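You operate a simulated robot arm through the tools that you are given. There is no shell and no other tool. Be economical: measure what you need, move in short steps, check, and stop when the job is done.

You are at the controls of a simulated robot arm. One attempt, no reset.

Task
Even out the air in the three tubes on the trestles.
Fine: open the green and the blue lever, wait till the needles stand level, shut both again. Where these are worked on the way, their far stop is far enough and under half their travel is too little: blue lever.

The check looks at the end state, three seconds after you hand in, the way a careful person would. Anything else that was tipped, shoved, dropped, spilled or broken makes it a failure.

Robot
A 6-joint arm with a fingered hand on a trunk, on a base that drives. Base frame: it is fixed to the floor where the robot stands at the start and does not move with it; the origin is under the middle of the robot, x ahead of it, y to its left, z up. Units: cm, rad, N and s.
With the tool pointing down near the work surface it reaches from about 50 to 96 cm from the robot's upright axis, wherever it stands. Its first joint turns from -2.897 to 2.897 rad. Places, roughly: black handle [-260, 180, 50]; black tag [0, 150, 75]; blue lever [40, 60, 100]; brown handle [-320, -20, 50]; chock under the teal cap [50, -30, 60]; chock under the white cap [10, 80, 60]; green lever [60, 0, 100]; grey handle [-360, 100, 50]; grey tag [0, 150, 75]; orange tag [0, 125, 75]; teal cap [60, -20, 100]; teal pin [60, -20, 100]; teal valve [60, -20, 100]; white cap [30, 70, 100]; white pin [30, 70, 100]; white valve [30, 70, 100]. Payload 5 kg.
The tool frame sits at the grasp point between the pads (the TCP): z along the fingers, y along the line on which they close. The tips reach 4.3 cm beyond it. The gripper opens to 14.4 cm. The gripper's body begins 5 cm behind the TCP. The gripper is a hand of 5 fingers: y runs from the thumb to the fingers, the wrist lies at [-2.1, -13.3, -23.3] in the tool frame, and closing takes about 1.5 s.
Orientation is that of the tool frame in the base frame, as [roll, pitch, yaw] about the fixed x, y, z axes, in that order (R = Rz(yaw) Ry(pitch) Rx(roll)). With the fingers straight down and the wrist toward the robot, the tool's x, y and z point along [0, 1, 0], [1, 0, 0] and [0, 0, -1] of the base frame.

Tools
- The arm moves only by the tool nudge_tool. Its argument "plan" is a list that holds one entry, the list of rows, each a list of 6 numbers: the shift along the tool's x, y, z in units of 40 mm (1.0 is 40 mm), then the turn, a rotation vector about the tool's x, y, z in units of 6 degrees (1.0 is 6 degrees). In form: [[[tx, ty, tz, ax, ay, az], ...]]. A call has 1 to 20 rows; each row shifts and turns the commanded pose from where the row before left it, along the tool's axes as they then stand. "grip" is the gripper command, from -1 (fully open) to 1 (shut), values between in proportion, set as the call begins (left out, the last holds). A call with a number of a shift or a turn outside -1 to 1 is refused whole. Rows are played at 5 a second. More than 5 cm and 0.15 rad between two rows, or a gripper value outside its range, and nothing of the call is played. Where a pose cannot be reached the arm comes as near as it can. A force on the tool above 40 N (or 10 N above the force at the start of the call, whichever is more), or a blocked arm, ends the call early, and 0.2 s more pass. Each finger travels about 7.2 cm/s and halts on what it meets, pressing with about 30 N; the grip force reading is that of the motor and also rises with nothing between the fingers. The clock runs only during rows and for 0.2 s after the last one: add rows that do not move to give the fingers time. It gives the time, the measured TCP pose, the force on the tool (base axes), the opening and the grip force at its end, in the units of the frame above (readings bear some noise), with the torque about the TCP (base axes, N m) and any sound that the robot's microphone picked up, and new pictures: "views" is both (left out), scene, wrist or none.
- Cameras (640 x 400 px; columns grow to the right, rows downward): "scene" is now at [1.47, 17.48, 155.53]; the picture's right is [0.42, -0.91, 0.00], its down [-0.67, -0.31, -0.68] and it looks along [0.62, 0.28, -0.74] (base axes); focal length 250 px, centre (320, 200). "wrist" rides on the gripper at [8.6, -10.9, -16.8] in the tool frame; the picture's right is [-0.80, 0.28, -0.53], its down [-0.54, -0.73, 0.42] and it looks along [-0.27, 0.63, 0.73] (tool axes); focal length 275 px, centre (320, 200). There is no depth. A picture from a camera that has moved, and an enlarged one, comes with that camera's place and axes in the base frame and with its lens. The place of the scene camera against the robot may be out by one fixed shift of up to 1.8 cm in any direction.
- raise_lower(by): slides the trunk up (or, below 0, down) by that many cm; the arm and the scene camera ride with it, the base frame stays. It gives what a move gives, with no picture.
- roll_base(legs): drives the robot by 1 to 6 legs, each [ahead, left, turn to the left] in cm, cm and rad, along the robot's own axes; the way and the turn of a leg run together, so that a leg with both is an arc; at most 150 cm and 3.142 rad a leg. The arm and the cameras ride along, it lands a little off, and it stops where it bumps. It gives what a move gives, and a new picture of the scene camera.
- set_grasp(shape): the hand has 5 fingers and takes this shape, open, in about a second: jaw (thumb against the fingers, like two jaws); tri (thumb and two fingers); tip (a fingertip pinch); poke (one finger out to press); point (the index stretched); flat (the hand flat); cup (the hand cupped); fist (a fist). The gripper value then closes the fingers along that shape, each until it touches; the sizes above hold for jaw. It gives what a move gives, with no picture.
- turn_head(pan, tilt): turns the head with the scene camera to pan (to the left, within 2.705 rad either way) and tilt (down, from -0.506 to 1.204), counted from straight ahead of the robot. It gives what a move gives, and a new picture of the scene camera.
- enlarge(camera, box): a new picture of the part [left, top, right, bottom] of that camera's present view, enlarged. It takes no simulated time.
- hand_in(): hands the job in; it is judged then, once.

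Work in short steps. Places have to be worked out from the pictures, the camera data and where the tool is seen: move nearer, look again, correct. Check each grasp and each placing, and mend what went wrong. You have 120 turns and 260 pictures in all, those below and enlarged ones among them. Open the gripper and draw the arm clear of the work before you hand the job in, unless the task says otherwise; then end with one line.

The tools are called after "Call:" as name(argument=value, ...) on one line, values as JSON. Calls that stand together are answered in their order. nudge_tool: Moves the arm, as the interface text tells. Its arguments: {"type":"object","properties":{"plan":{"type":"array","items":{"type":"array","items":{"type":"array","items":{"type":"number"}}}},"grip":{"type":"number"},"views":{"type":"string","enum":["both","scene","wrist","none"]}},"required":["plan"]} The other tools are called the same way: raise_lower (by) slides the trunk up or down; set_grasp (shape) gives the hand a shape; roll_base (legs) drives the base; turn_head (pan, tilt) turns the head that bears the scene camera; enlarge (camera, box) takes an enlarged picture of a part of a camera's view; hand_in () hands the job in.

At the start:

```text
t: 0.0
tcp_pos: [53.0, 8.89, 131.5]
orientation: [-3.141, 0.0, 1.569]
contact_force: [-1.0, 0.2, -0.4]
wrist_torque: [-0.02, -0.01, 0.0]
opening: 14.36
finger_force: 0.1
shape: jaw
trunk travel left (down, up): [-47.5, 11.5]
robot x, y, heading: [-0.08, 0.19, 0.002]
head pan, tilt: [0.429, 0.827]
```

scene: 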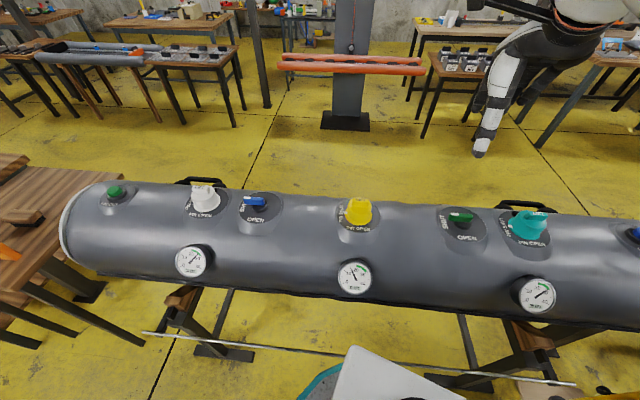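
wrist: 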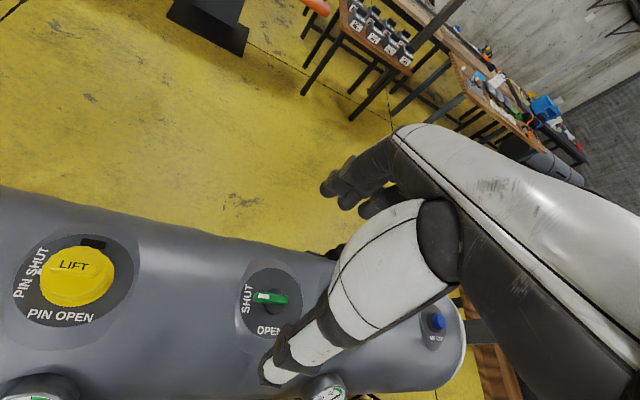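

The scene shows a long tube with caps, levers and three gauges. I enlarge the lever areas and gauges first.

Call:
enlarge(camera="scene", box=[60, 160, 300, 310])

Call:
enlarge(camera="scene", box=[300, 180, 460, 300])

Call:
enlarge(camera="scene", box=[420, 180, 640, 330])

```text
2.67 times, centred on (180, 235) of scene
camera zoom: at [1.47, 17.48, 155.53], right [0.42, -0.91, 0.0], down [-0.67, -0.31, -0.68], along [0.62, 0.28, -0.74], focal length 668 px, centre (693, 107)
```

zoom: 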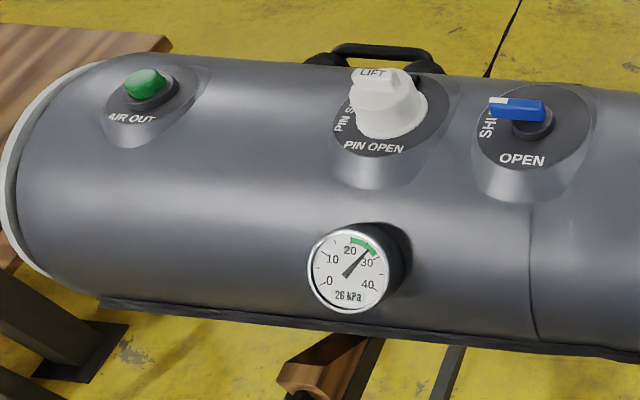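

```text
3.33 times, centred on (380, 240) of scene
camera zoom: at [1.47, 17.48, 155.53], right [0.42, -0.91, 0.0], down [-0.67, -0.31, -0.68], along [0.62, 0.28, -0.74], focal length 834 px, centre (120, 67)
```

zoom: 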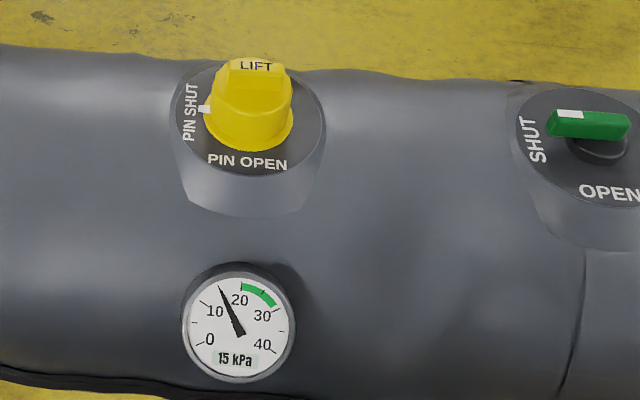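

```text
2.67 times, centred on (530, 255) of scene
camera zoom: at [1.47, 17.48, 155.53], right [0.42, -0.91, 0.0], down [-0.67, -0.31, -0.68], along [0.62, 0.28, -0.74], focal length 668 px, centre (-240, 53)
```

zoom: 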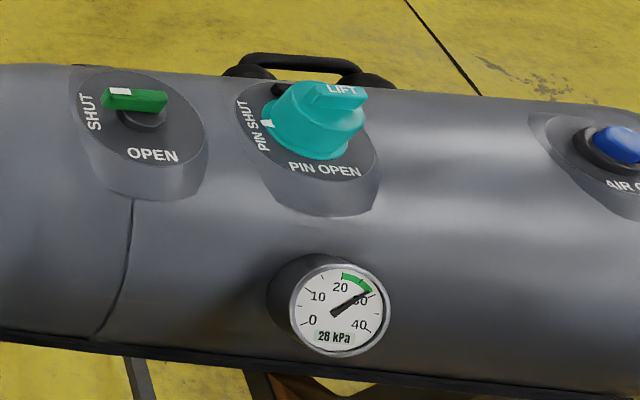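

Both levers are bars pointing to SHUT, with OPEN at 90° toward me. I look at the green one closer with the wrist camera.

Call:
enlarge(camera="wrist", box=[220, 250, 320, 350])

Call:
enlarge(camera="scene", box=[430, 195, 500, 240])

Call:
enlarge(camera="scene", box=[230, 185, 300, 230])

```text
4.00 times, centred on (270, 300) of wrist
camera zoom: at [42.14, 17.4, 148.43], right [0.28, -0.8, 0.53], down [-0.73, -0.54, -0.42], along [0.63, -0.27, -0.73], focal length 1101 px, centre (520, -200)
```

zoom: 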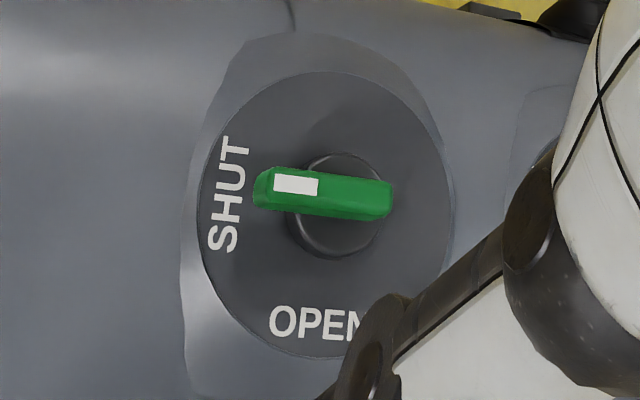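

```text
8.89 times, centred on (465, 218) of scene
camera zoom: at [1.47, 17.48, 155.53], right [0.42, -0.91, 0.0], down [-0.67, -0.31, -0.68], along [0.62, 0.28, -0.74], focal length 2225 px, centre (-969, 44)
```

zoom: 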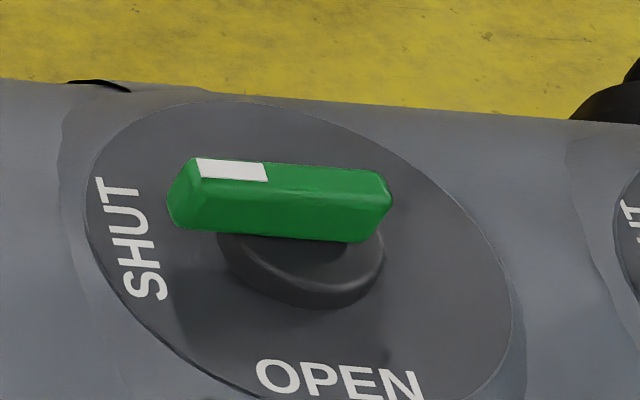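

```text
8.89 times, centred on (265, 208) of scene
camera zoom: at [1.47, 17.48, 155.53], right [0.42, -0.91, 0.0], down [-0.67, -0.31, -0.68], along [0.62, 0.28, -0.74], focal length 2225 px, centre (809, 133)
```

zoom: 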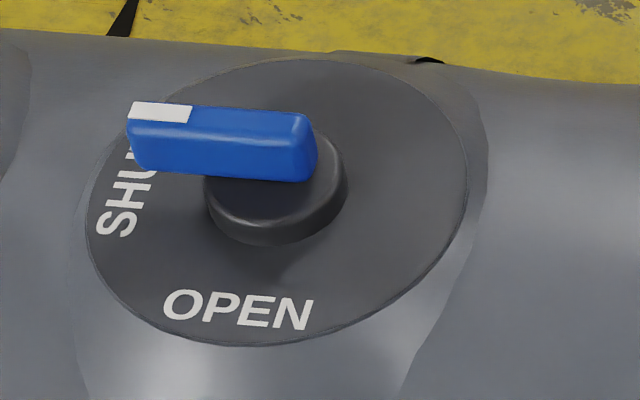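

The green bar is about 6.3 cm long, centre near (58, 1.3), axis about 20° off y. I move over it at a safe height and align the hand to the bar.

Call:
nudge_tool(plan=[[[-0.38, 0.26, 0.8, 0, 0, 0], [-0.38, 0.26, 0.8, 0, 0, 0], [-0.38, 0.26, 0.8, 0, 0, 0], [-0.38, 0.26, 0.8, 0, 0, 0], [-0.38, 0.26, 0.8, 0, 0, 0], [0, 0, 0, 0, 0, -0.83], [0, 0, 0, 0, 0, -0.83], [0, 0, 0, 0, 0, -0.83], [0, 0, 0, 0, 0, -0.83], [0, 0, 0, 0, 0, 0], [0, 0, 0, 0, 0, 0]]])

```text
t: 2.4
tcp_pos: [58.38, 1.15, 115.69]
orientation: [-3.141, -0.002, 1.919]
contact_force: [0.4, -0.4, -0.3]
wrist_torque: [-0.02, -0.01, -0.02]
opening: 14.38
finger_force: 0.1
shape: jaw
trunk travel left (down, up): [-47.5, 11.5]
robot x, y, heading: [0.11, 0.09, -0.003]
head pan, tilt: [0.429, 0.827]
camera scene: at [1.47, 17.48, 155.53], right [0.42, -0.91, 0.0], down [-0.67, -0.31, -0.68], along [0.62, 0.28, -0.74], focal length 250 px, centre (320, 200)
camera wrist: at [45.04, 5.58, 132.44], right [0.54, -0.65, 0.53], down [-0.5, -0.76, -0.42], along [0.68, -0.04, -0.73], focal length 275 px, centre (320, 200)
```

scene: 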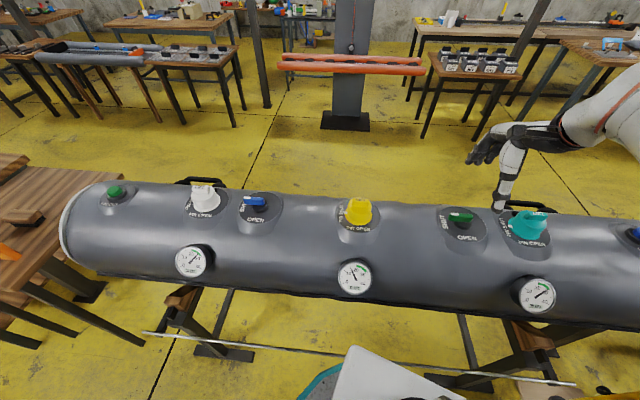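
wrist: 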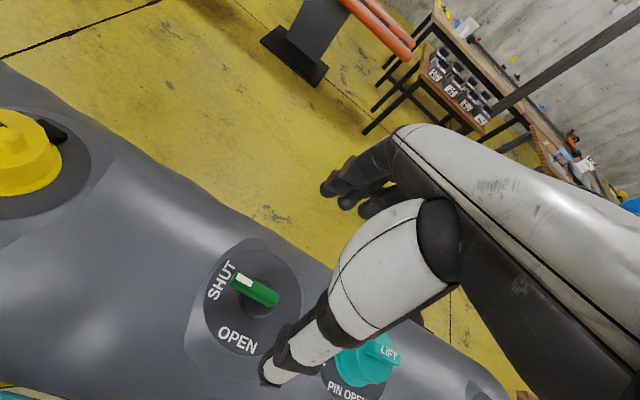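

The wrist picture shows the green bar from nearer; I enlarge it to triangulate its height.

Call:
enlarge(camera="wrist", box=[190, 230, 310, 380])

Call:
enlarge(camera="wrist", box=[300, 120, 500, 245])

```text
2.67 times, centred on (250, 305) of wrist
camera zoom: at [45.04, 5.58, 132.44], right [0.54, -0.65, 0.53], down [-0.5, -0.76, -0.42], along [0.68, -0.04, -0.73], focal length 734 px, centre (507, -80)
```

zoom: 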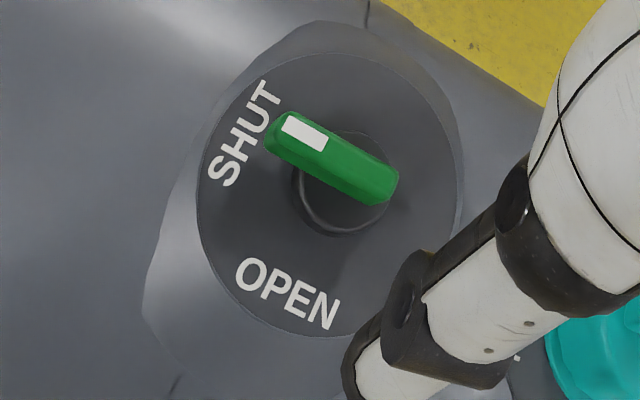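

```text
3.20 times, centred on (400, 182) of wrist
camera zoom: at [45.04, 5.58, 132.44], right [0.54, -0.65, 0.53], down [-0.5, -0.76, -0.42], along [0.68, -0.04, -0.73], focal length 881 px, centre (64, 256)
```

zoom: 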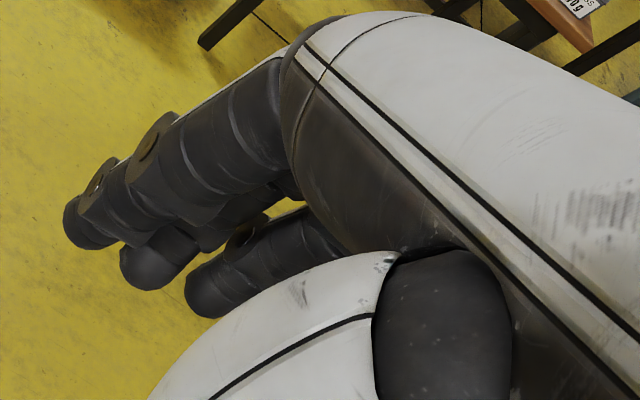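

Bar top lies near z 99.5, centred at (58.4, 1.2), pivot near (58.4, -0.3). I narrow the hand at height and go down part of the way to see how the fingers straddle the bar.

Call:
nudge_tool(plan=[[[0, 0, 0.5, 0, 0, 0], [0, 0, 0.5, 0, 0, 0], [0, 0, 0.5, 0, 0, 0], [0, 0, 0, 0, 0, 0], [0, 0, 0, 0, 0, 0], [0, 0, 0, 0, 0, 0]]], grip=0.1)

Call:
turn_head(pan=-0.1, tilt=0.85)

```text
t: 3.8
tcp_pos: [58.33, 1.19, 109.39]
orientation: [-3.141, 0.0, 1.917]
contact_force: [0.1, 0.9, -0.9]
wrist_torque: [0.0, 0.02, 0.04]
opening: 6.52
finger_force: 0.1
shape: jaw
trunk travel left (down, up): [-47.5, 11.5]
robot x, y, heading: [0.2, -0.07, -0.001]
head pan, tilt: [0.429, 0.827]
camera scene: at [1.48, 17.48, 155.53], right [0.42, -0.91, 0.0], down [-0.67, -0.31, -0.68], along [0.62, 0.28, -0.74], focal length 250 px, centre (320, 200)
camera wrist: at [45.09, 5.67, 126.36], right [0.54, -0.65, 0.53], down [-0.5, -0.76, -0.42], along [0.68, -0.04, -0.73], focal length 275 px, centre (320, 200)
```

scene: 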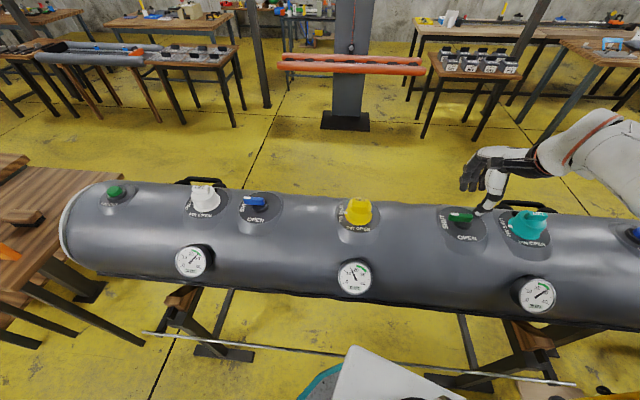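
wrist: 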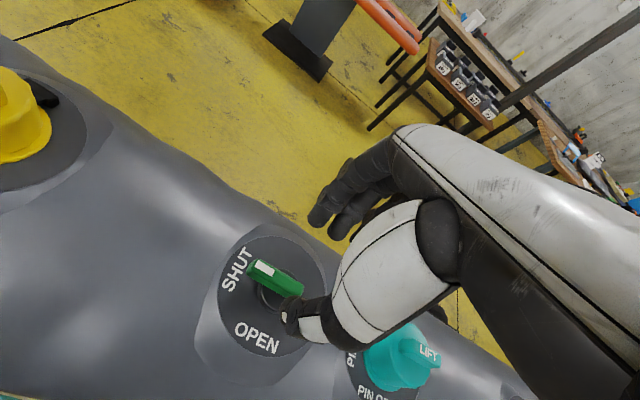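

```text
t: 4.8
tcp_pos: [58.31, 1.23, 109.43]
orientation: [3.141, 0.001, 1.917]
contact_force: [0.1, -0.2, 0.6]
wrist_torque: [0.03, 0.0, 0.03]
opening: 6.55
finger_force: 0.1
shape: jaw
trunk travel left (down, up): [-47.5, 11.5]
robot x, y, heading: [0.37, 0.09, -0.0]
head pan, tilt: [-0.099, 0.85]
camera scene: at [2.05, 13.4, 155.35], right [-0.1, -1.0, 0.0], down [-0.75, 0.07, -0.66], along [0.66, -0.07, -0.75], focal length 250 px, centre (320, 200)
```

scene: 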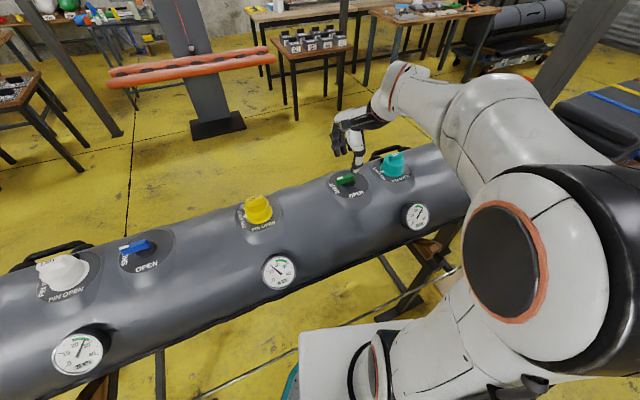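

Thumb and fingers straddle the green bar in both pictures. I go down to about z 103 and look again.

Call:
nudge_tool(plan=[[[0, 0, 0.4, 0, 0, 0], [0, 0, 0.4, 0, 0, 0], [0, 0, 0.4, 0, 0, 0], [0, 0, 0.4, 0, 0, 0], [0, 0, 0, 0, 0, 0], [0, 0, 0, 0, 0, 0]]])

Call:
enlarge(camera="scene", box=[300, 90, 420, 210])

```text
t: 6.2
tcp_pos: [58.1, 1.19, 103.19]
orientation: [-3.141, 0.0, 1.918]
contact_force: [0.5, 0.1, -0.3]
wrist_torque: [0.0, 0.02, -0.01]
opening: 6.56
finger_force: 0.0
shape: jaw
trunk travel left (down, up): [-47.5, 11.5]
robot x, y, heading: [0.08, 0.17, 0.001]
head pan, tilt: [-0.099, 0.85]
camera scene: at [2.04, 13.4, 155.35], right [-0.1, -1.0, 0.0], down [-0.75, 0.07, -0.66], along [0.66, -0.07, -0.75], focal length 250 px, centre (320, 200)
camera wrist: at [44.91, 5.55, 120.09], right [0.54, -0.65, 0.53], down [-0.5, -0.76, -0.42], along [0.68, -0.04, -0.73], focal length 275 px, centre (320, 200)
```

scene: 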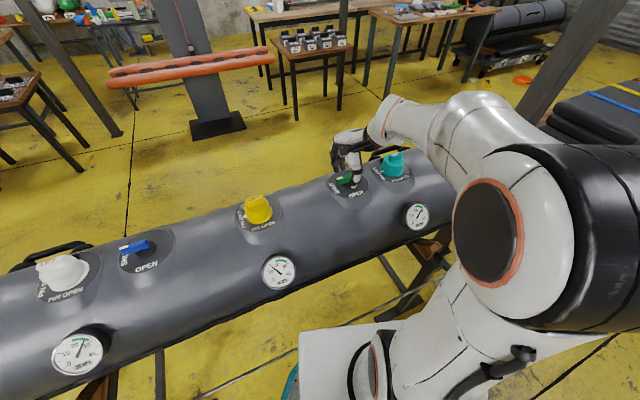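
wrist: 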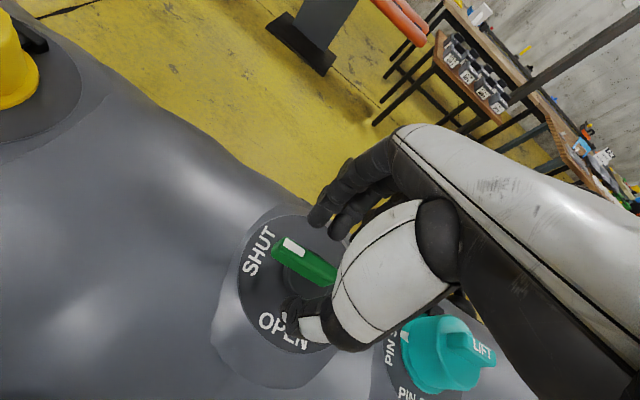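

```text
3.33 times, centred on (360, 150) of scene
camera zoom: at [2.04, 13.4, 155.35], right [-0.1, -1.0, 0.0], down [-0.75, 0.07, -0.66], along [0.66, -0.07, -0.75], focal length 834 px, centre (187, 367)
```

zoom: 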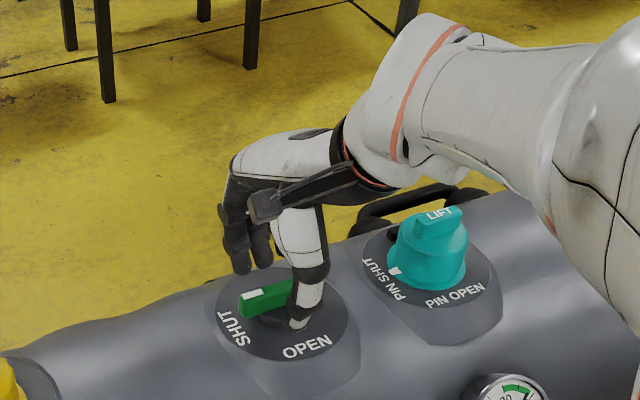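

The bar lies between thumb and fingers at the tips. I go 0.5 cm lower and close on it.

Call:
nudge_tool(plan=[[[0, 0, 0.12, 0, 0, 0], [0, 0, 0, 0, 0, 0], [0, 0, 0, 0, 0, 0]]], views="none")

Call:
nudge_tool(plan=[[[0, 0, 0, 0, 0, 0], [0, 0, 0, 0, 0, 0], [0, 0, 0, 0, 0, 0], [0, 0, 0, 0, 0, 0], [0, 0, 0, 0, 0, 0], [0, 0, 0, 0, 0, 0]]], grip=0.75)

Call:
enlarge(camera="scene", box=[300, 90, 420, 210])

```text
t: 7.0
tcp_pos: [58.25, 1.11, 102.63]
orientation: [3.141, 0.001, 1.918]
contact_force: [-0.2, 0.2, 0.3]
wrist_torque: [-0.02, 0.0, 0.0]
opening: 6.5
finger_force: 0.0
shape: jaw
trunk travel left (down, up): [-47.5, 11.5]
robot x, y, heading: [0.09, -0.02, -0.004]
head pan, tilt: [-0.099, 0.85]
```

```text
t: 8.3
tcp_pos: [58.28, 1.2, 102.72]
orientation: [-3.141, 0.0, 1.917]
contact_force: [1.1, -0.4, -0.1]
wrist_torque: [-0.01, -0.01, 0.0]
opening: 1.82
finger_force: 0.1
shape: jaw
trunk travel left (down, up): [-47.5, 11.5]
robot x, y, heading: [-0.11, 0.02, -0.001]
head pan, tilt: [-0.099, 0.85]
camera scene: at [2.05, 13.4, 155.35], right [-0.1, -1.0, 0.0], down [-0.75, 0.07, -0.66], along [0.66, -0.07, -0.75], focal length 250 px, centre (320, 200)
camera wrist: at [44.98, 5.56, 119.55], right [0.54, -0.65, 0.53], down [-0.5, -0.76, -0.42], along [0.68, -0.04, -0.73], focal length 275 px, centre (320, 200)
```

scene: 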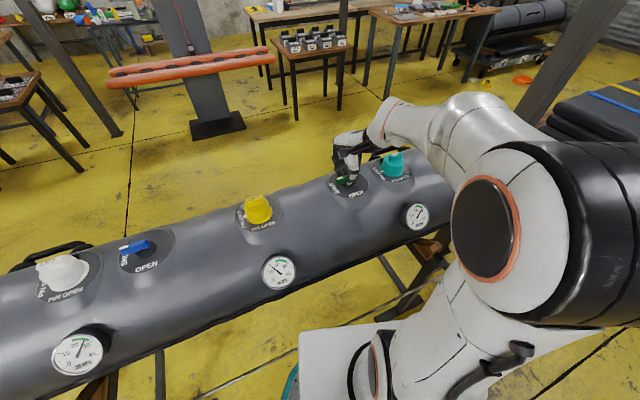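
wrist: 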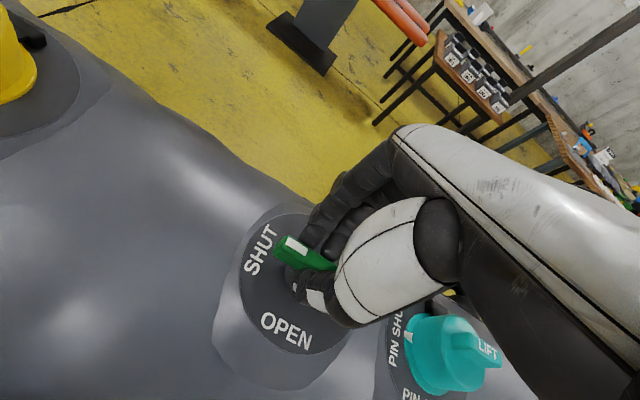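

```text
3.33 times, centred on (360, 150) of scene
camera zoom: at [2.05, 13.4, 155.35], right [-0.1, -1.0, 0.0], down [-0.75, 0.07, -0.66], along [0.66, -0.07, -0.75], focal length 834 px, centre (187, 367)
```

zoom: 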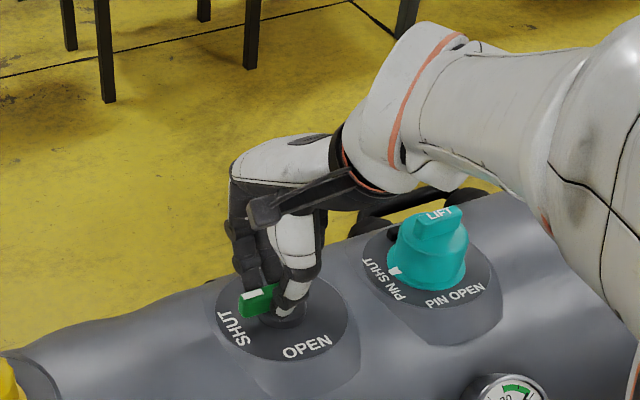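

The hand closes loosely around the bar. I start turning it toward OPEN about its pivot, 30° first.

Call:
nudge_tool(plan=[[[0, -0.039, 0, 0, 0, -1], [0, -0.039, 0, 0, 0, -1], [0, -0.039, 0, 0, 0, -1], [0, -0.039, 0, 0, 0, -1], [0, -0.039, 0, 0, 0, -1], [0, 0, 0, 0, 0, 0]]], grip=0.85)

Call:
enlarge(camera="scene", box=[300, 90, 420, 210])

```text
t: 9.8
tcp_pos: [57.55, 0.76, 102.65]
orientation: [3.141, 0.002, 2.442]
contact_force: [1.6, 0.5, 1.3]
wrist_torque: [0.0, -0.01, 0.03]
opening: 1.11
finger_force: 0.0
shape: jaw
trunk travel left (down, up): [-47.5, 11.5]
robot x, y, heading: [-0.08, 0.37, -0.001]
head pan, tilt: [-0.099, 0.85]
camera scene: at [2.07, 13.39, 155.35], right [-0.1, -0.99, 0.0], down [-0.75, 0.07, -0.66], along [0.66, -0.07, -0.75], focal length 250 px, centre (320, 200)
camera wrist: at [43.88, -2.01, 119.55], right [0.79, -0.29, 0.53], down [-0.05, -0.9, -0.42], along [0.61, 0.31, -0.73], focal length 275 px, centre (320, 200)
```

scene: 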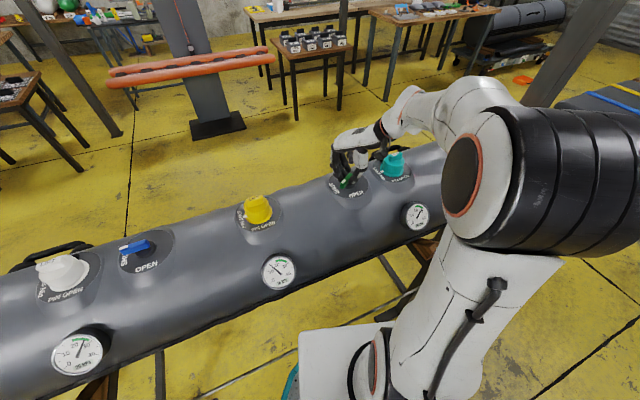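
wrist: 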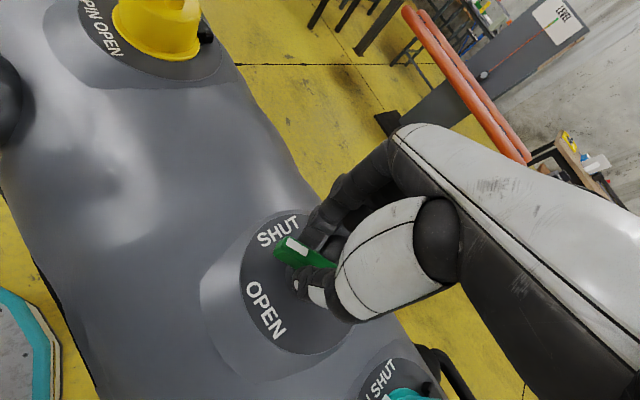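

```text
3.33 times, centred on (360, 150) of scene
camera zoom: at [2.07, 13.39, 155.35], right [-0.1, -0.99, 0.0], down [-0.75, 0.07, -0.66], along [0.66, -0.07, -0.75], focal length 834 px, centre (187, 367)
```

zoom: 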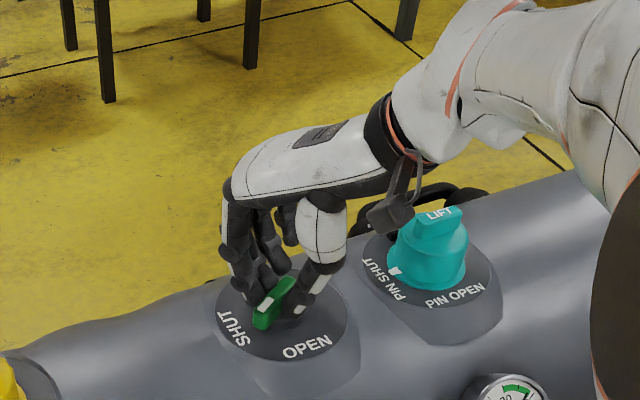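

The lever has followed (about 30°). I turn further 36°, keeping an eye on the clearance to the teal cap.

Call:
nudge_tool(plan=[[[0, -0.039, 0, 0, 0, -1], [0, -0.039, 0, 0, 0, -1], [0, -0.039, 0, 0, 0, -1], [0, -0.039, 0, 0, 0, -1], [0, -0.039, 0, 0, 0, -1], [0, -0.039, 0, 0, 0, -1], [0, 0, 0, 0, 0, 0]]])

Call:
enlarge(camera="scene", box=[300, 90, 420, 210])

```text
t: 11.3
tcp_pos: [57.2, -0.11, 102.7]
orientation: [-3.141, 0.001, 3.07]
contact_force: [-0.1, 1.7, 0.1]
wrist_torque: [0.06, -0.01, 0.0]
opening: 1.09
finger_force: 0.0
shape: jaw
trunk travel left (down, up): [-47.5, 11.5]
robot x, y, heading: [0.19, -0.19, -0.004]
head pan, tilt: [-0.099, 0.85]
camera scene: at [2.06, 13.41, 155.35], right [-0.1, -1.0, 0.0], down [-0.75, 0.07, -0.66], along [0.66, -0.07, -0.75], focal length 250 px, centre (320, 200)
camera wrist: at [47.75, -10.35, 119.54], right [0.81, 0.23, 0.53], down [0.49, -0.76, -0.42], along [0.31, 0.61, -0.73], focal length 275 px, centre (320, 200)
```

scene: 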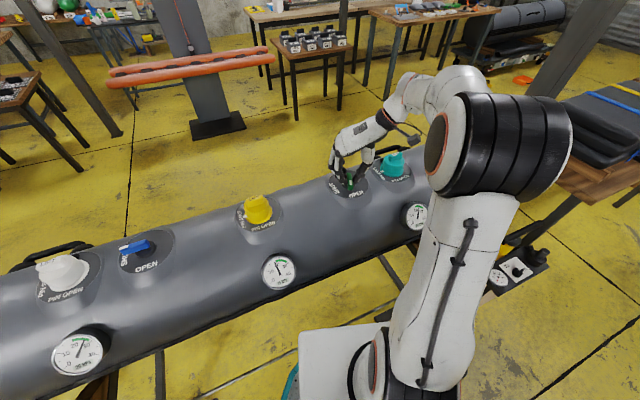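
wrist: 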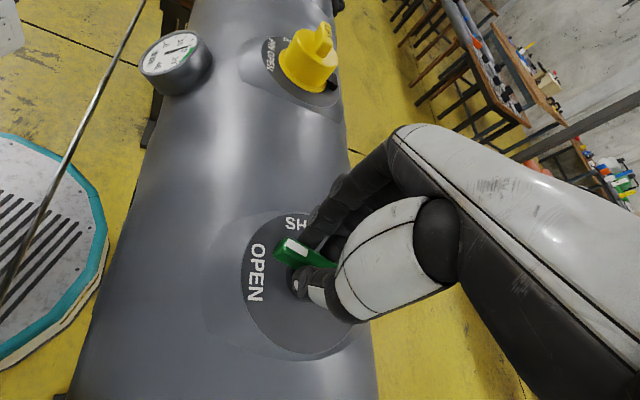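

```text
3.33 times, centred on (360, 150) of scene
camera zoom: at [2.06, 13.41, 155.35], right [-0.1, -1.0, 0.0], down [-0.75, 0.07, -0.66], along [0.66, -0.07, -0.75], focal length 834 px, centre (187, 367)
```

zoom: 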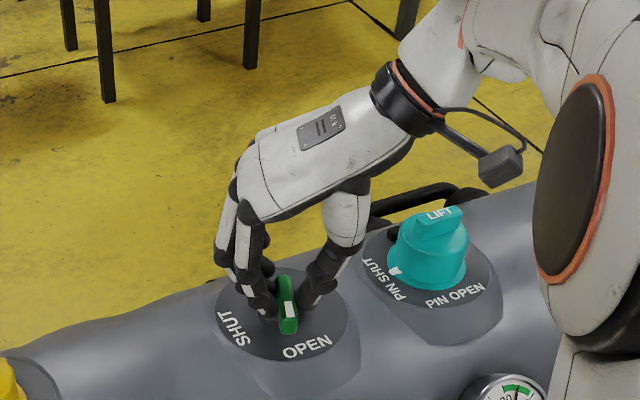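

The gauge in the middle already rises. I turn the remaining part to the stop.

Call:
nudge_tool(plan=[[[0, -0.039, 0, 0, 0, -1], [0, -0.039, 0, 0, 0, -1], [0, -0.039, 0, 0, 0, -1], [0, -0.039, 0, 0, 0, -1], [0, 0, 0, 0, 0, 0]]])

Call:
enlarge(camera="scene", box=[300, 90, 420, 210])

Call:
enlarge(camera="scene", box=[240, 180, 440, 300])

```text
t: 12.6
tcp_pos: [57.37, -0.72, 102.7]
orientation: [-3.141, 0.0, -2.792]
contact_force: [-0.5, 1.3, -0.8]
wrist_torque: [0.03, 0.03, -0.02]
opening: 1.12
finger_force: 0.0
shape: jaw
trunk travel left (down, up): [-47.5, 11.5]
robot x, y, heading: [-0.05, 0.19, 0.0]
head pan, tilt: [-0.099, 0.85]
camera scene: at [2.07, 13.42, 155.35], right [-0.1, -1.0, 0.0], down [-0.75, 0.07, -0.66], along [0.66, -0.07, -0.75], focal length 250 px, centre (320, 200)
camera wrist: at [52.83, -13.82, 119.59], right [0.65, 0.54, 0.53], down [0.76, -0.5, -0.42], along [0.04, 0.68, -0.73], focal length 275 px, centre (320, 200)
```

scene: 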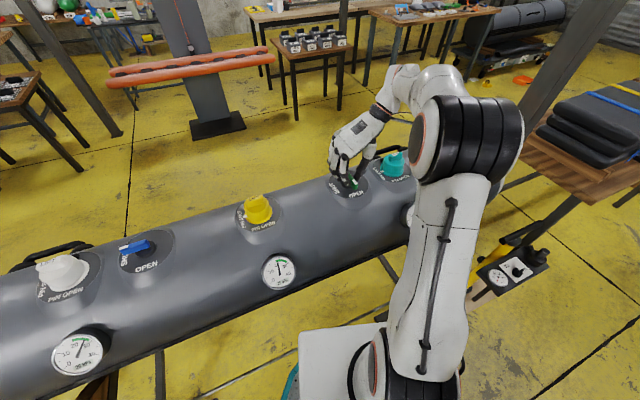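
wrist: 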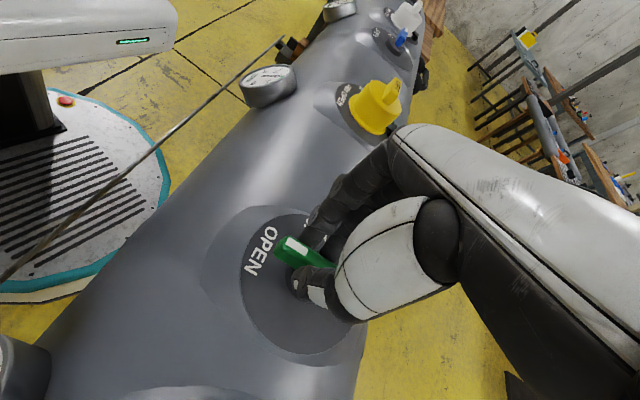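

```text
3.33 times, centred on (360, 150) of scene
camera zoom: at [2.07, 13.42, 155.35], right [-0.1, -1.0, 0.0], down [-0.75, 0.07, -0.66], along [0.66, -0.07, -0.75], focal length 834 px, centre (187, 367)
```

zoom: 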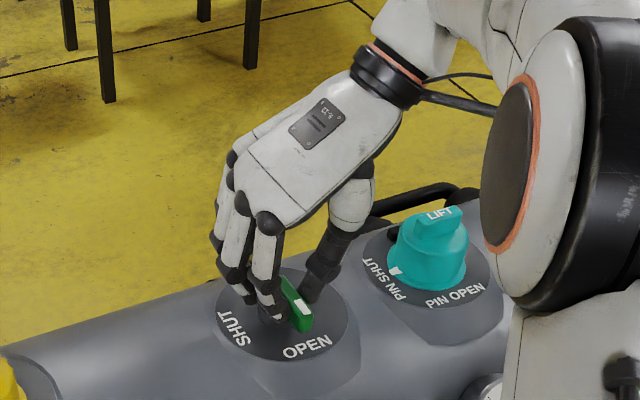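

```text
3.20 times, centred on (340, 240) of scene
camera zoom: at [2.07, 13.42, 155.35], right [-0.1, -1.0, 0.0], down [-0.75, 0.07, -0.66], along [0.66, -0.07, -0.75], focal length 801 px, centre (256, 72)
```

zoom: 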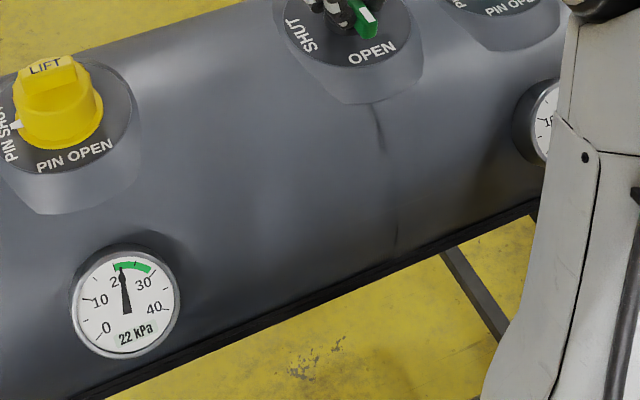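

Green now points at OPEN, and the middle gauge reads 22. I open the fingers, rise straight up, and turn the hand back.

Call:
nudge_tool(plan=[[[0, 0, 0, 0, 0, 0], [0, 0, 0, 0, 0, 0], [0, 0, 0, 0, 0, 0], [0, 0, 0, 0, 0, 0], [0, 0, -0.6, 0, 0, 0], [0, 0, -0.8, 0, 0, 0], [0, 0, -0.8, 0, 0, 0], [0, 0, -0.8, 0, 0, 0], [0, 0, -0.8, 0, 0, 0]]], grip=0.1, views="none")

Call:
nudge_tool(plan=[[[0, 0, 0, 0, 0, 1], [0, 0, 0, 0, 0, 1], [0, 0, 0, 0, 0, 1], [0, 0, 0, 0, 0, 1], [0, 0, 0, 0, 0, 1], [0, 0, 0, 0, 0, 1], [0, 0, 0, 0, 0, 1], [0, 0, 0, 0, 0, 1], [0, 0, 0, 0, 0, 1], [0, 0, 0, 0, 0, 1], [0, 0, 0, 0, 0, 1], [0, 0, 0, 0, 0, 1], [0, 0, 0, 0, 0, 1], [0, 0, 0, 0, 0, 1], [0, 0, 0, 0, 0, 1], [0, 0, 0, 0, 0, 0]]])

Call:
enlarge(camera="scene", box=[240, 150, 440, 300])

```text
t: 14.6
tcp_pos: [57.37, -0.51, 117.83]
orientation: [-3.141, 0.0, -2.794]
contact_force: [-0.1, -0.1, -0.7]
wrist_torque: [-0.01, 0.0, -0.04]
opening: 6.43
finger_force: 0.1
shape: jaw
trunk travel left (down, up): [-47.5, 11.5]
robot x, y, heading: [-0.03, -0.03, -0.002]
head pan, tilt: [-0.099, 0.85]
```

```text
t: 17.9
tcp_pos: [57.11, -0.77, 117.76]
orientation: [-3.14, -0.001, 1.919]
contact_force: [0.0, 0.9, 0.8]
wrist_torque: [0.0, 0.03, -0.06]
opening: 6.42
finger_force: 0.1
shape: jaw
trunk travel left (down, up): [-47.5, 11.5]
robot x, y, heading: [0.13, 0.06, -0.005]
head pan, tilt: [-0.099, 0.85]
camera scene: at [2.04, 13.4, 155.35], right [-0.1, -1.0, 0.0], down [-0.75, 0.07, -0.66], along [0.66, -0.07, -0.75], focal length 250 px, centre (320, 200)
camera wrist: at [44.02, 3.68, 134.74], right [0.54, -0.65, 0.53], down [-0.5, -0.76, -0.42], along [0.68, -0.04, -0.73], focal length 275 px, centre (320, 200)
```

scene: 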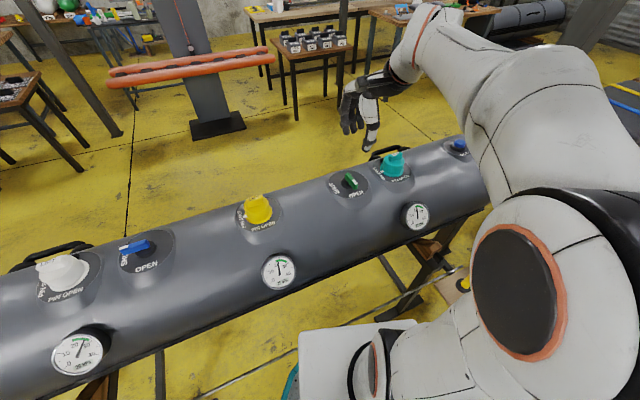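
wrist: 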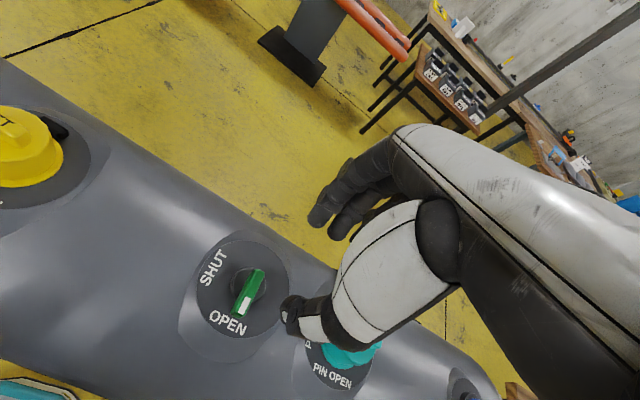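

```text
2.67 times, centred on (340, 225) of scene
camera zoom: at [2.04, 13.4, 155.35], right [-0.1, -1.0, 0.0], down [-0.75, 0.07, -0.66], along [0.66, -0.07, -0.75], focal length 668 px, centre (267, 133)
```

zoom: 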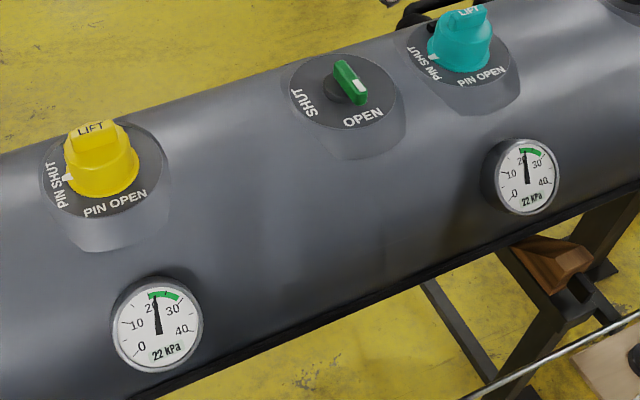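

Green is open and both its gauges read 22. I carry the hand high along the tube to the blue lever.

Call:
nudge_tool(plan=[[[0.5, 0.03, -0.3, 0, 0, 0], [0.8, 0.03, -0.3, 0, 0, 0], [0.8, 0.03, 0, 0, 0, 0], [0.8, 0.03, 0, 0, 0, 0], [0.8, 0.03, 0, 0, 0, 0], [0.8, 0.03, 0, 0, 0, 0], [0.8, 0.03, 0, 0, 0, 0], [0.8, 0.03, 0, 0, 0, 0], [0.8, 0.03, 0, 0, 0, 0], [0.8, 0.03, 0, 0, 0, 0], [0.8, 0.03, 0, 0, 0, 0], [0.8, 0.03, 0, 0, 0, 0], [0.8, 0.03, 0, 0, 0, 0], [0.8, 0.03, 0, 0, 0, 0], [0.8, 0.03, 0, 0, 0, 0], [0.8, 0.03, 0, 0, 0, 0], [0.8, 0.03, 0, 0, 0, 0], [0.8, 0.03, 0, 0, 0, 0], [0.8, 0.03, 0, 0, 0, 0], [0, 0, 0, 0, 0, 0]]], views="wrist")

Call:
turn_head(pan=0.6, tilt=0.85)

```text
t: 22.1
tcp_pos: [39.07, 56.08, 120.25]
orientation: [-3.139, 0.0, 1.918]
contact_force: [-0.4, 1.3, 0.3]
wrist_torque: [0.0, 0.01, 0.0]
opening: 6.43
finger_force: 0.0
shape: jaw
trunk travel left (down, up): [-47.5, 11.5]
robot x, y, heading: [0.28, -0.17, 0.002]
head pan, tilt: [-0.099, 0.85]
camera wrist: at [25.88, 60.55, 137.14], right [0.54, -0.65, 0.53], down [-0.5, -0.76, -0.42], along [0.68, -0.04, -0.73], focal length 275 px, centre (320, 200)
```

wrist: 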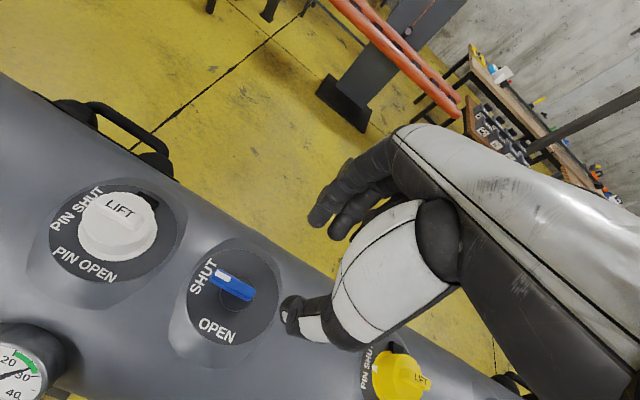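

```text
t: 23.2
tcp_pos: [39.05, 56.08, 120.21]
orientation: [3.141, 0.0, 1.918]
contact_force: [-0.3, 0.3, 0.0]
wrist_torque: [0.04, -0.02, 0.01]
opening: 6.44
finger_force: 0.0
shape: jaw
trunk travel left (down, up): [-47.5, 11.5]
robot x, y, heading: [0.15, -0.14, 0.002]
head pan, tilt: [0.6, 0.85]
camera scene: at [0.72, 18.6, 155.35], right [0.56, -0.83, 0.0], down [-0.62, -0.42, -0.66], along [0.54, 0.37, -0.75], focal length 250 px, centre (320, 200)
```

scene: 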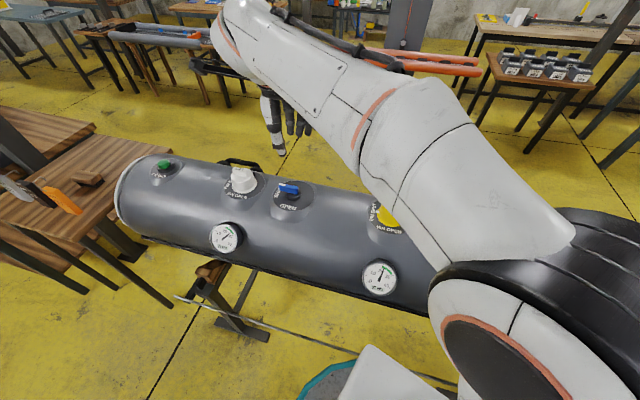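

I enlarge the blue lever in the wrist view to place it.

Call:
enlarge(camera="wrist", box=[180, 230, 300, 350])

```text
3.33 times, centred on (240, 290) of wrist
camera zoom: at [25.89, 60.51, 137.12], right [0.54, -0.65, 0.53], down [-0.5, -0.76, -0.42], along [0.68, -0.04, -0.73], focal length 918 px, centre (587, -100)
```

zoom: 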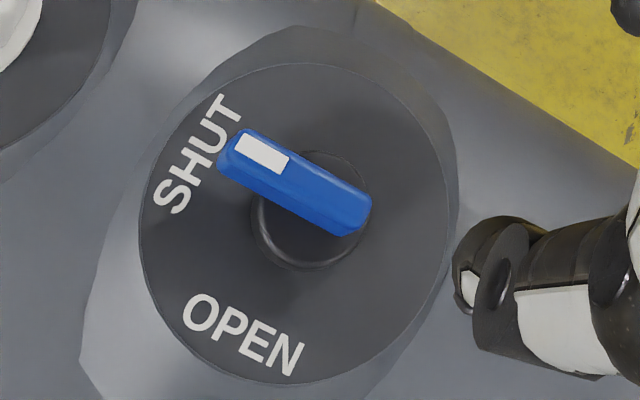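

Blue bar centre is about (39.1, 58.1), top z 99.5, the same make as the green. I shift over it and go down to straddle it.

Call:
nudge_tool(plan=[[[0.47, 0.18, 0, 0, 0, 0], [0, 0, 0.7, 0, 0, 0], [0, 0, 0.7, 0, 0, 0], [0, 0, 0.7, 0, 0, 0], [0, 0, 0.7, 0, 0, 0], [0, 0, 0.5, 0, 0, 0], [0, 0, 0.4, 0, 0, 0], [0, 0, 0.4, 0, 0, 0], [0, 0, 0, 0, 0, 0], [0, 0, 0, 0, 0, 0]]])

Call:
enlarge(camera="scene", box=[220, 120, 360, 230])

```text
t: 25.4
tcp_pos: [39.21, 58.19, 103.85]
orientation: [-3.141, 0.0, 1.918]
contact_force: [0.4, -0.4, 0.0]
wrist_torque: [-0.01, 0.01, -0.03]
opening: 6.48
finger_force: 0.1
shape: jaw
trunk travel left (down, up): [-47.5, 11.5]
robot x, y, heading: [-0.15, 0.08, -0.001]
head pan, tilt: [0.6, 0.85]
camera scene: at [0.71, 18.6, 155.35], right [0.56, -0.83, 0.0], down [-0.62, -0.42, -0.66], along [0.54, 0.37, -0.75], focal length 250 px, centre (320, 200)
camera wrist: at [25.97, 62.5, 120.8], right [0.54, -0.65, 0.53], down [-0.5, -0.76, -0.42], along [0.68, -0.04, -0.73], focal length 275 px, centre (320, 200)
```

scene: 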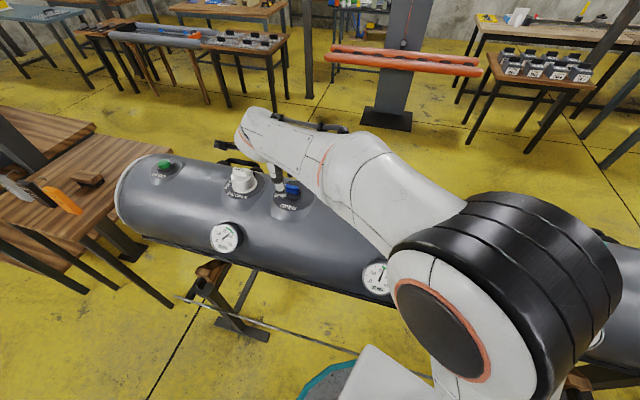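
wrist: 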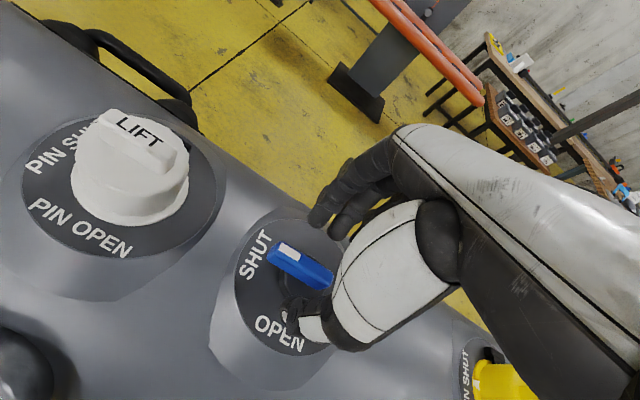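

```text
3.64 times, centred on (290, 175) of scene
camera zoom: at [0.71, 18.6, 155.35], right [0.56, -0.83, 0.0], down [-0.62, -0.42, -0.66], along [0.54, 0.37, -0.75], focal length 910 px, centre (429, 291)
```

zoom: 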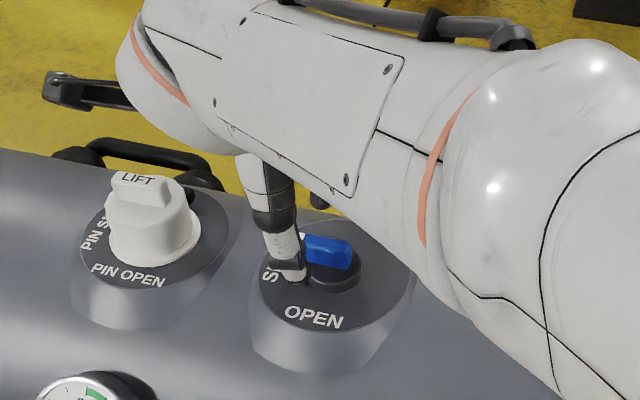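

It straddles as with the green one. I lower 1.2 cm and close to the same width.

Call:
nudge_tool(plan=[[[0, 0, 0.3, 0, 0, 0], [0, 0, 0, 0, 0, 0]]], views="none")

Call:
nudge_tool(plan=[[[0, 0, 0, 0, 0, 0], [0, 0, 0, 0, 0, 0], [0, 0, 0, 0, 0, 0], [0, 0, 0, 0, 0, 0], [0, 0, 0, 0, 0, 0], [0, 0, 0, 0, 0, 0]]], grip=0.85, views="wrist")

```text
t: 26.0
tcp_pos: [39.12, 58.02, 102.68]
orientation: [3.14, -0.001, 1.919]
contact_force: [-0.1, 0.6, 0.3]
wrist_torque: [0.0, -0.01, 0.01]
opening: 6.44
finger_force: 0.0
shape: jaw
trunk travel left (down, up): [-47.5, 11.5]
robot x, y, heading: [0.04, -0.04, -0.002]
head pan, tilt: [0.6, 0.85]
```

```text
t: 27.4
tcp_pos: [39.17, 58.08, 102.76]
orientation: [-3.141, 0.0, 1.919]
contact_force: [0.7, -0.2, 0.9]
wrist_torque: [-0.01, -0.02, -0.02]
opening: 1.11
finger_force: 0.0
shape: jaw
trunk travel left (down, up): [-47.5, 11.5]
robot x, y, heading: [0.27, -0.02, -0.002]
head pan, tilt: [0.6, 0.85]
camera wrist: at [25.94, 62.48, 119.59], right [0.54, -0.65, 0.53], down [-0.5, -0.76, -0.42], along [0.68, -0.04, -0.73], focal length 275 px, centre (320, 200)
```

wrist: 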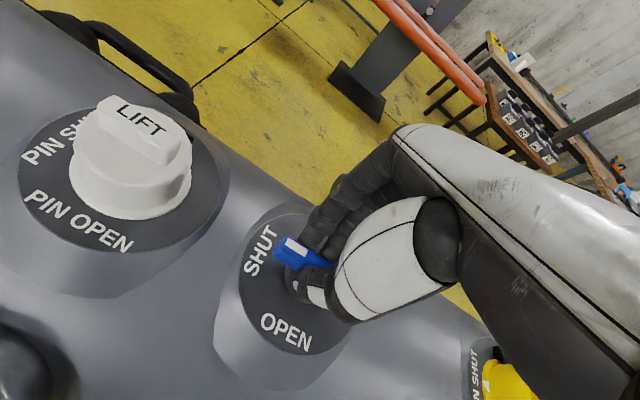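

The hand holds the blue bar. I turn it 48° toward OPEN.

Call:
nudge_tool(plan=[[[0, -0.039, 0, 0, 0, -1], [0, -0.039, 0, 0, 0, -1], [0, -0.039, 0, 0, 0, -1], [0, -0.039, 0, 0, 0, -1], [0, -0.039, 0, 0, 0, -1], [0, -0.039, 0, 0, 0, -1], [0, -0.039, 0, 0, 0, -1], [0, -0.039, 0, 0, 0, -1], [0, 0, 0, 0, 0, 0]]], views="wrist")

```text
t: 29.4
tcp_pos: [38.22, 57.31, 102.69]
orientation: [-3.141, 0.0, 2.756]
contact_force: [1.5, -0.4, 0.2]
wrist_torque: [-0.02, -0.01, -0.03]
opening: 1.1
finger_force: 0.1
shape: jaw
trunk travel left (down, up): [-47.5, 11.5]
robot x, y, heading: [0.09, 0.02, -0.0]
head pan, tilt: [0.6, 0.85]
camera wrist: at [26.05, 50.48, 119.56], right [0.84, -0.04, 0.53], down [0.23, -0.88, -0.42], along [0.48, 0.48, -0.73], focal length 275 px, centre (320, 200)
```

wrist: 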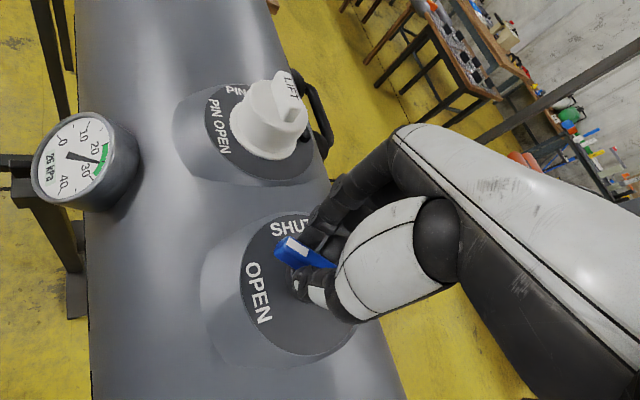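

Blue follows. I turn the remaining 45° toward its far stop.

Call:
nudge_tool(plan=[[[0, -0.039, 0, 0, 0, -1], [0, -0.039, 0, 0, 0, -1], [0, -0.039, 0, 0, 0, -1], [0, -0.039, 0, 0, 0, -1], [0, -0.039, 0, 0, 0, -1], [0, -0.039, 0, 0, 0, -1], [0, -0.039, 0, 0, 0, -1], [0, -0.02, 0, 0, 0, -0.5], [0, 0, 0, 0, 0, 0], [0, 0, 0, 0, 0, 0]]])

Call:
enlarge(camera="scene", box=[200, 130, 420, 300])

```text
t: 31.6
tcp_pos: [38.08, 56.17, 102.63]
orientation: [3.14, -0.001, -2.742]
contact_force: [-0.4, 2.9, 0.9]
wrist_torque: [0.1, 0.02, 0.0]
opening: 1.09
finger_force: 0.2
shape: jaw
trunk travel left (down, up): [-47.5, 11.5]
robot x, y, heading: [-0.01, -0.11, -0.001]
head pan, tilt: [0.6, 0.85]
camera scene: at [0.72, 18.63, 155.34], right [0.56, -0.83, 0.0], down [-0.62, -0.42, -0.66], along [0.54, 0.37, -0.75], focal length 250 px, centre (320, 200)
camera wrist: at [34.37, 42.81, 119.55], right [0.62, 0.57, 0.53], down [0.78, -0.46, -0.42], along [0.0, 0.68, -0.73], focal length 275 px, centre (320, 200)
```

scene: 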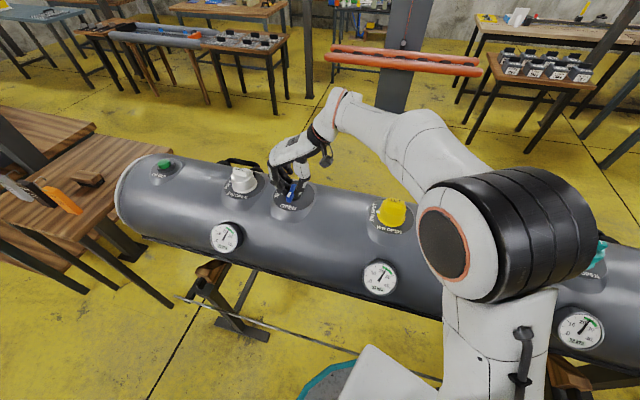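
wrist: 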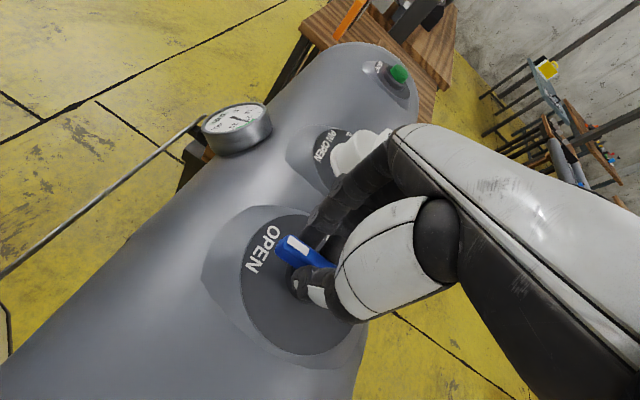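

```text
2.35 times, centred on (310, 215) of scene
camera zoom: at [0.72, 18.63, 155.34], right [0.56, -0.83, 0.0], down [-0.62, -0.42, -0.66], along [0.54, 0.37, -0.75], focal length 589 px, centre (344, 165)
```

zoom: 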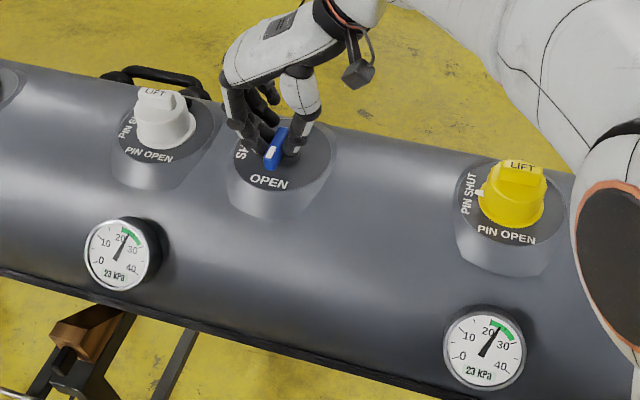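

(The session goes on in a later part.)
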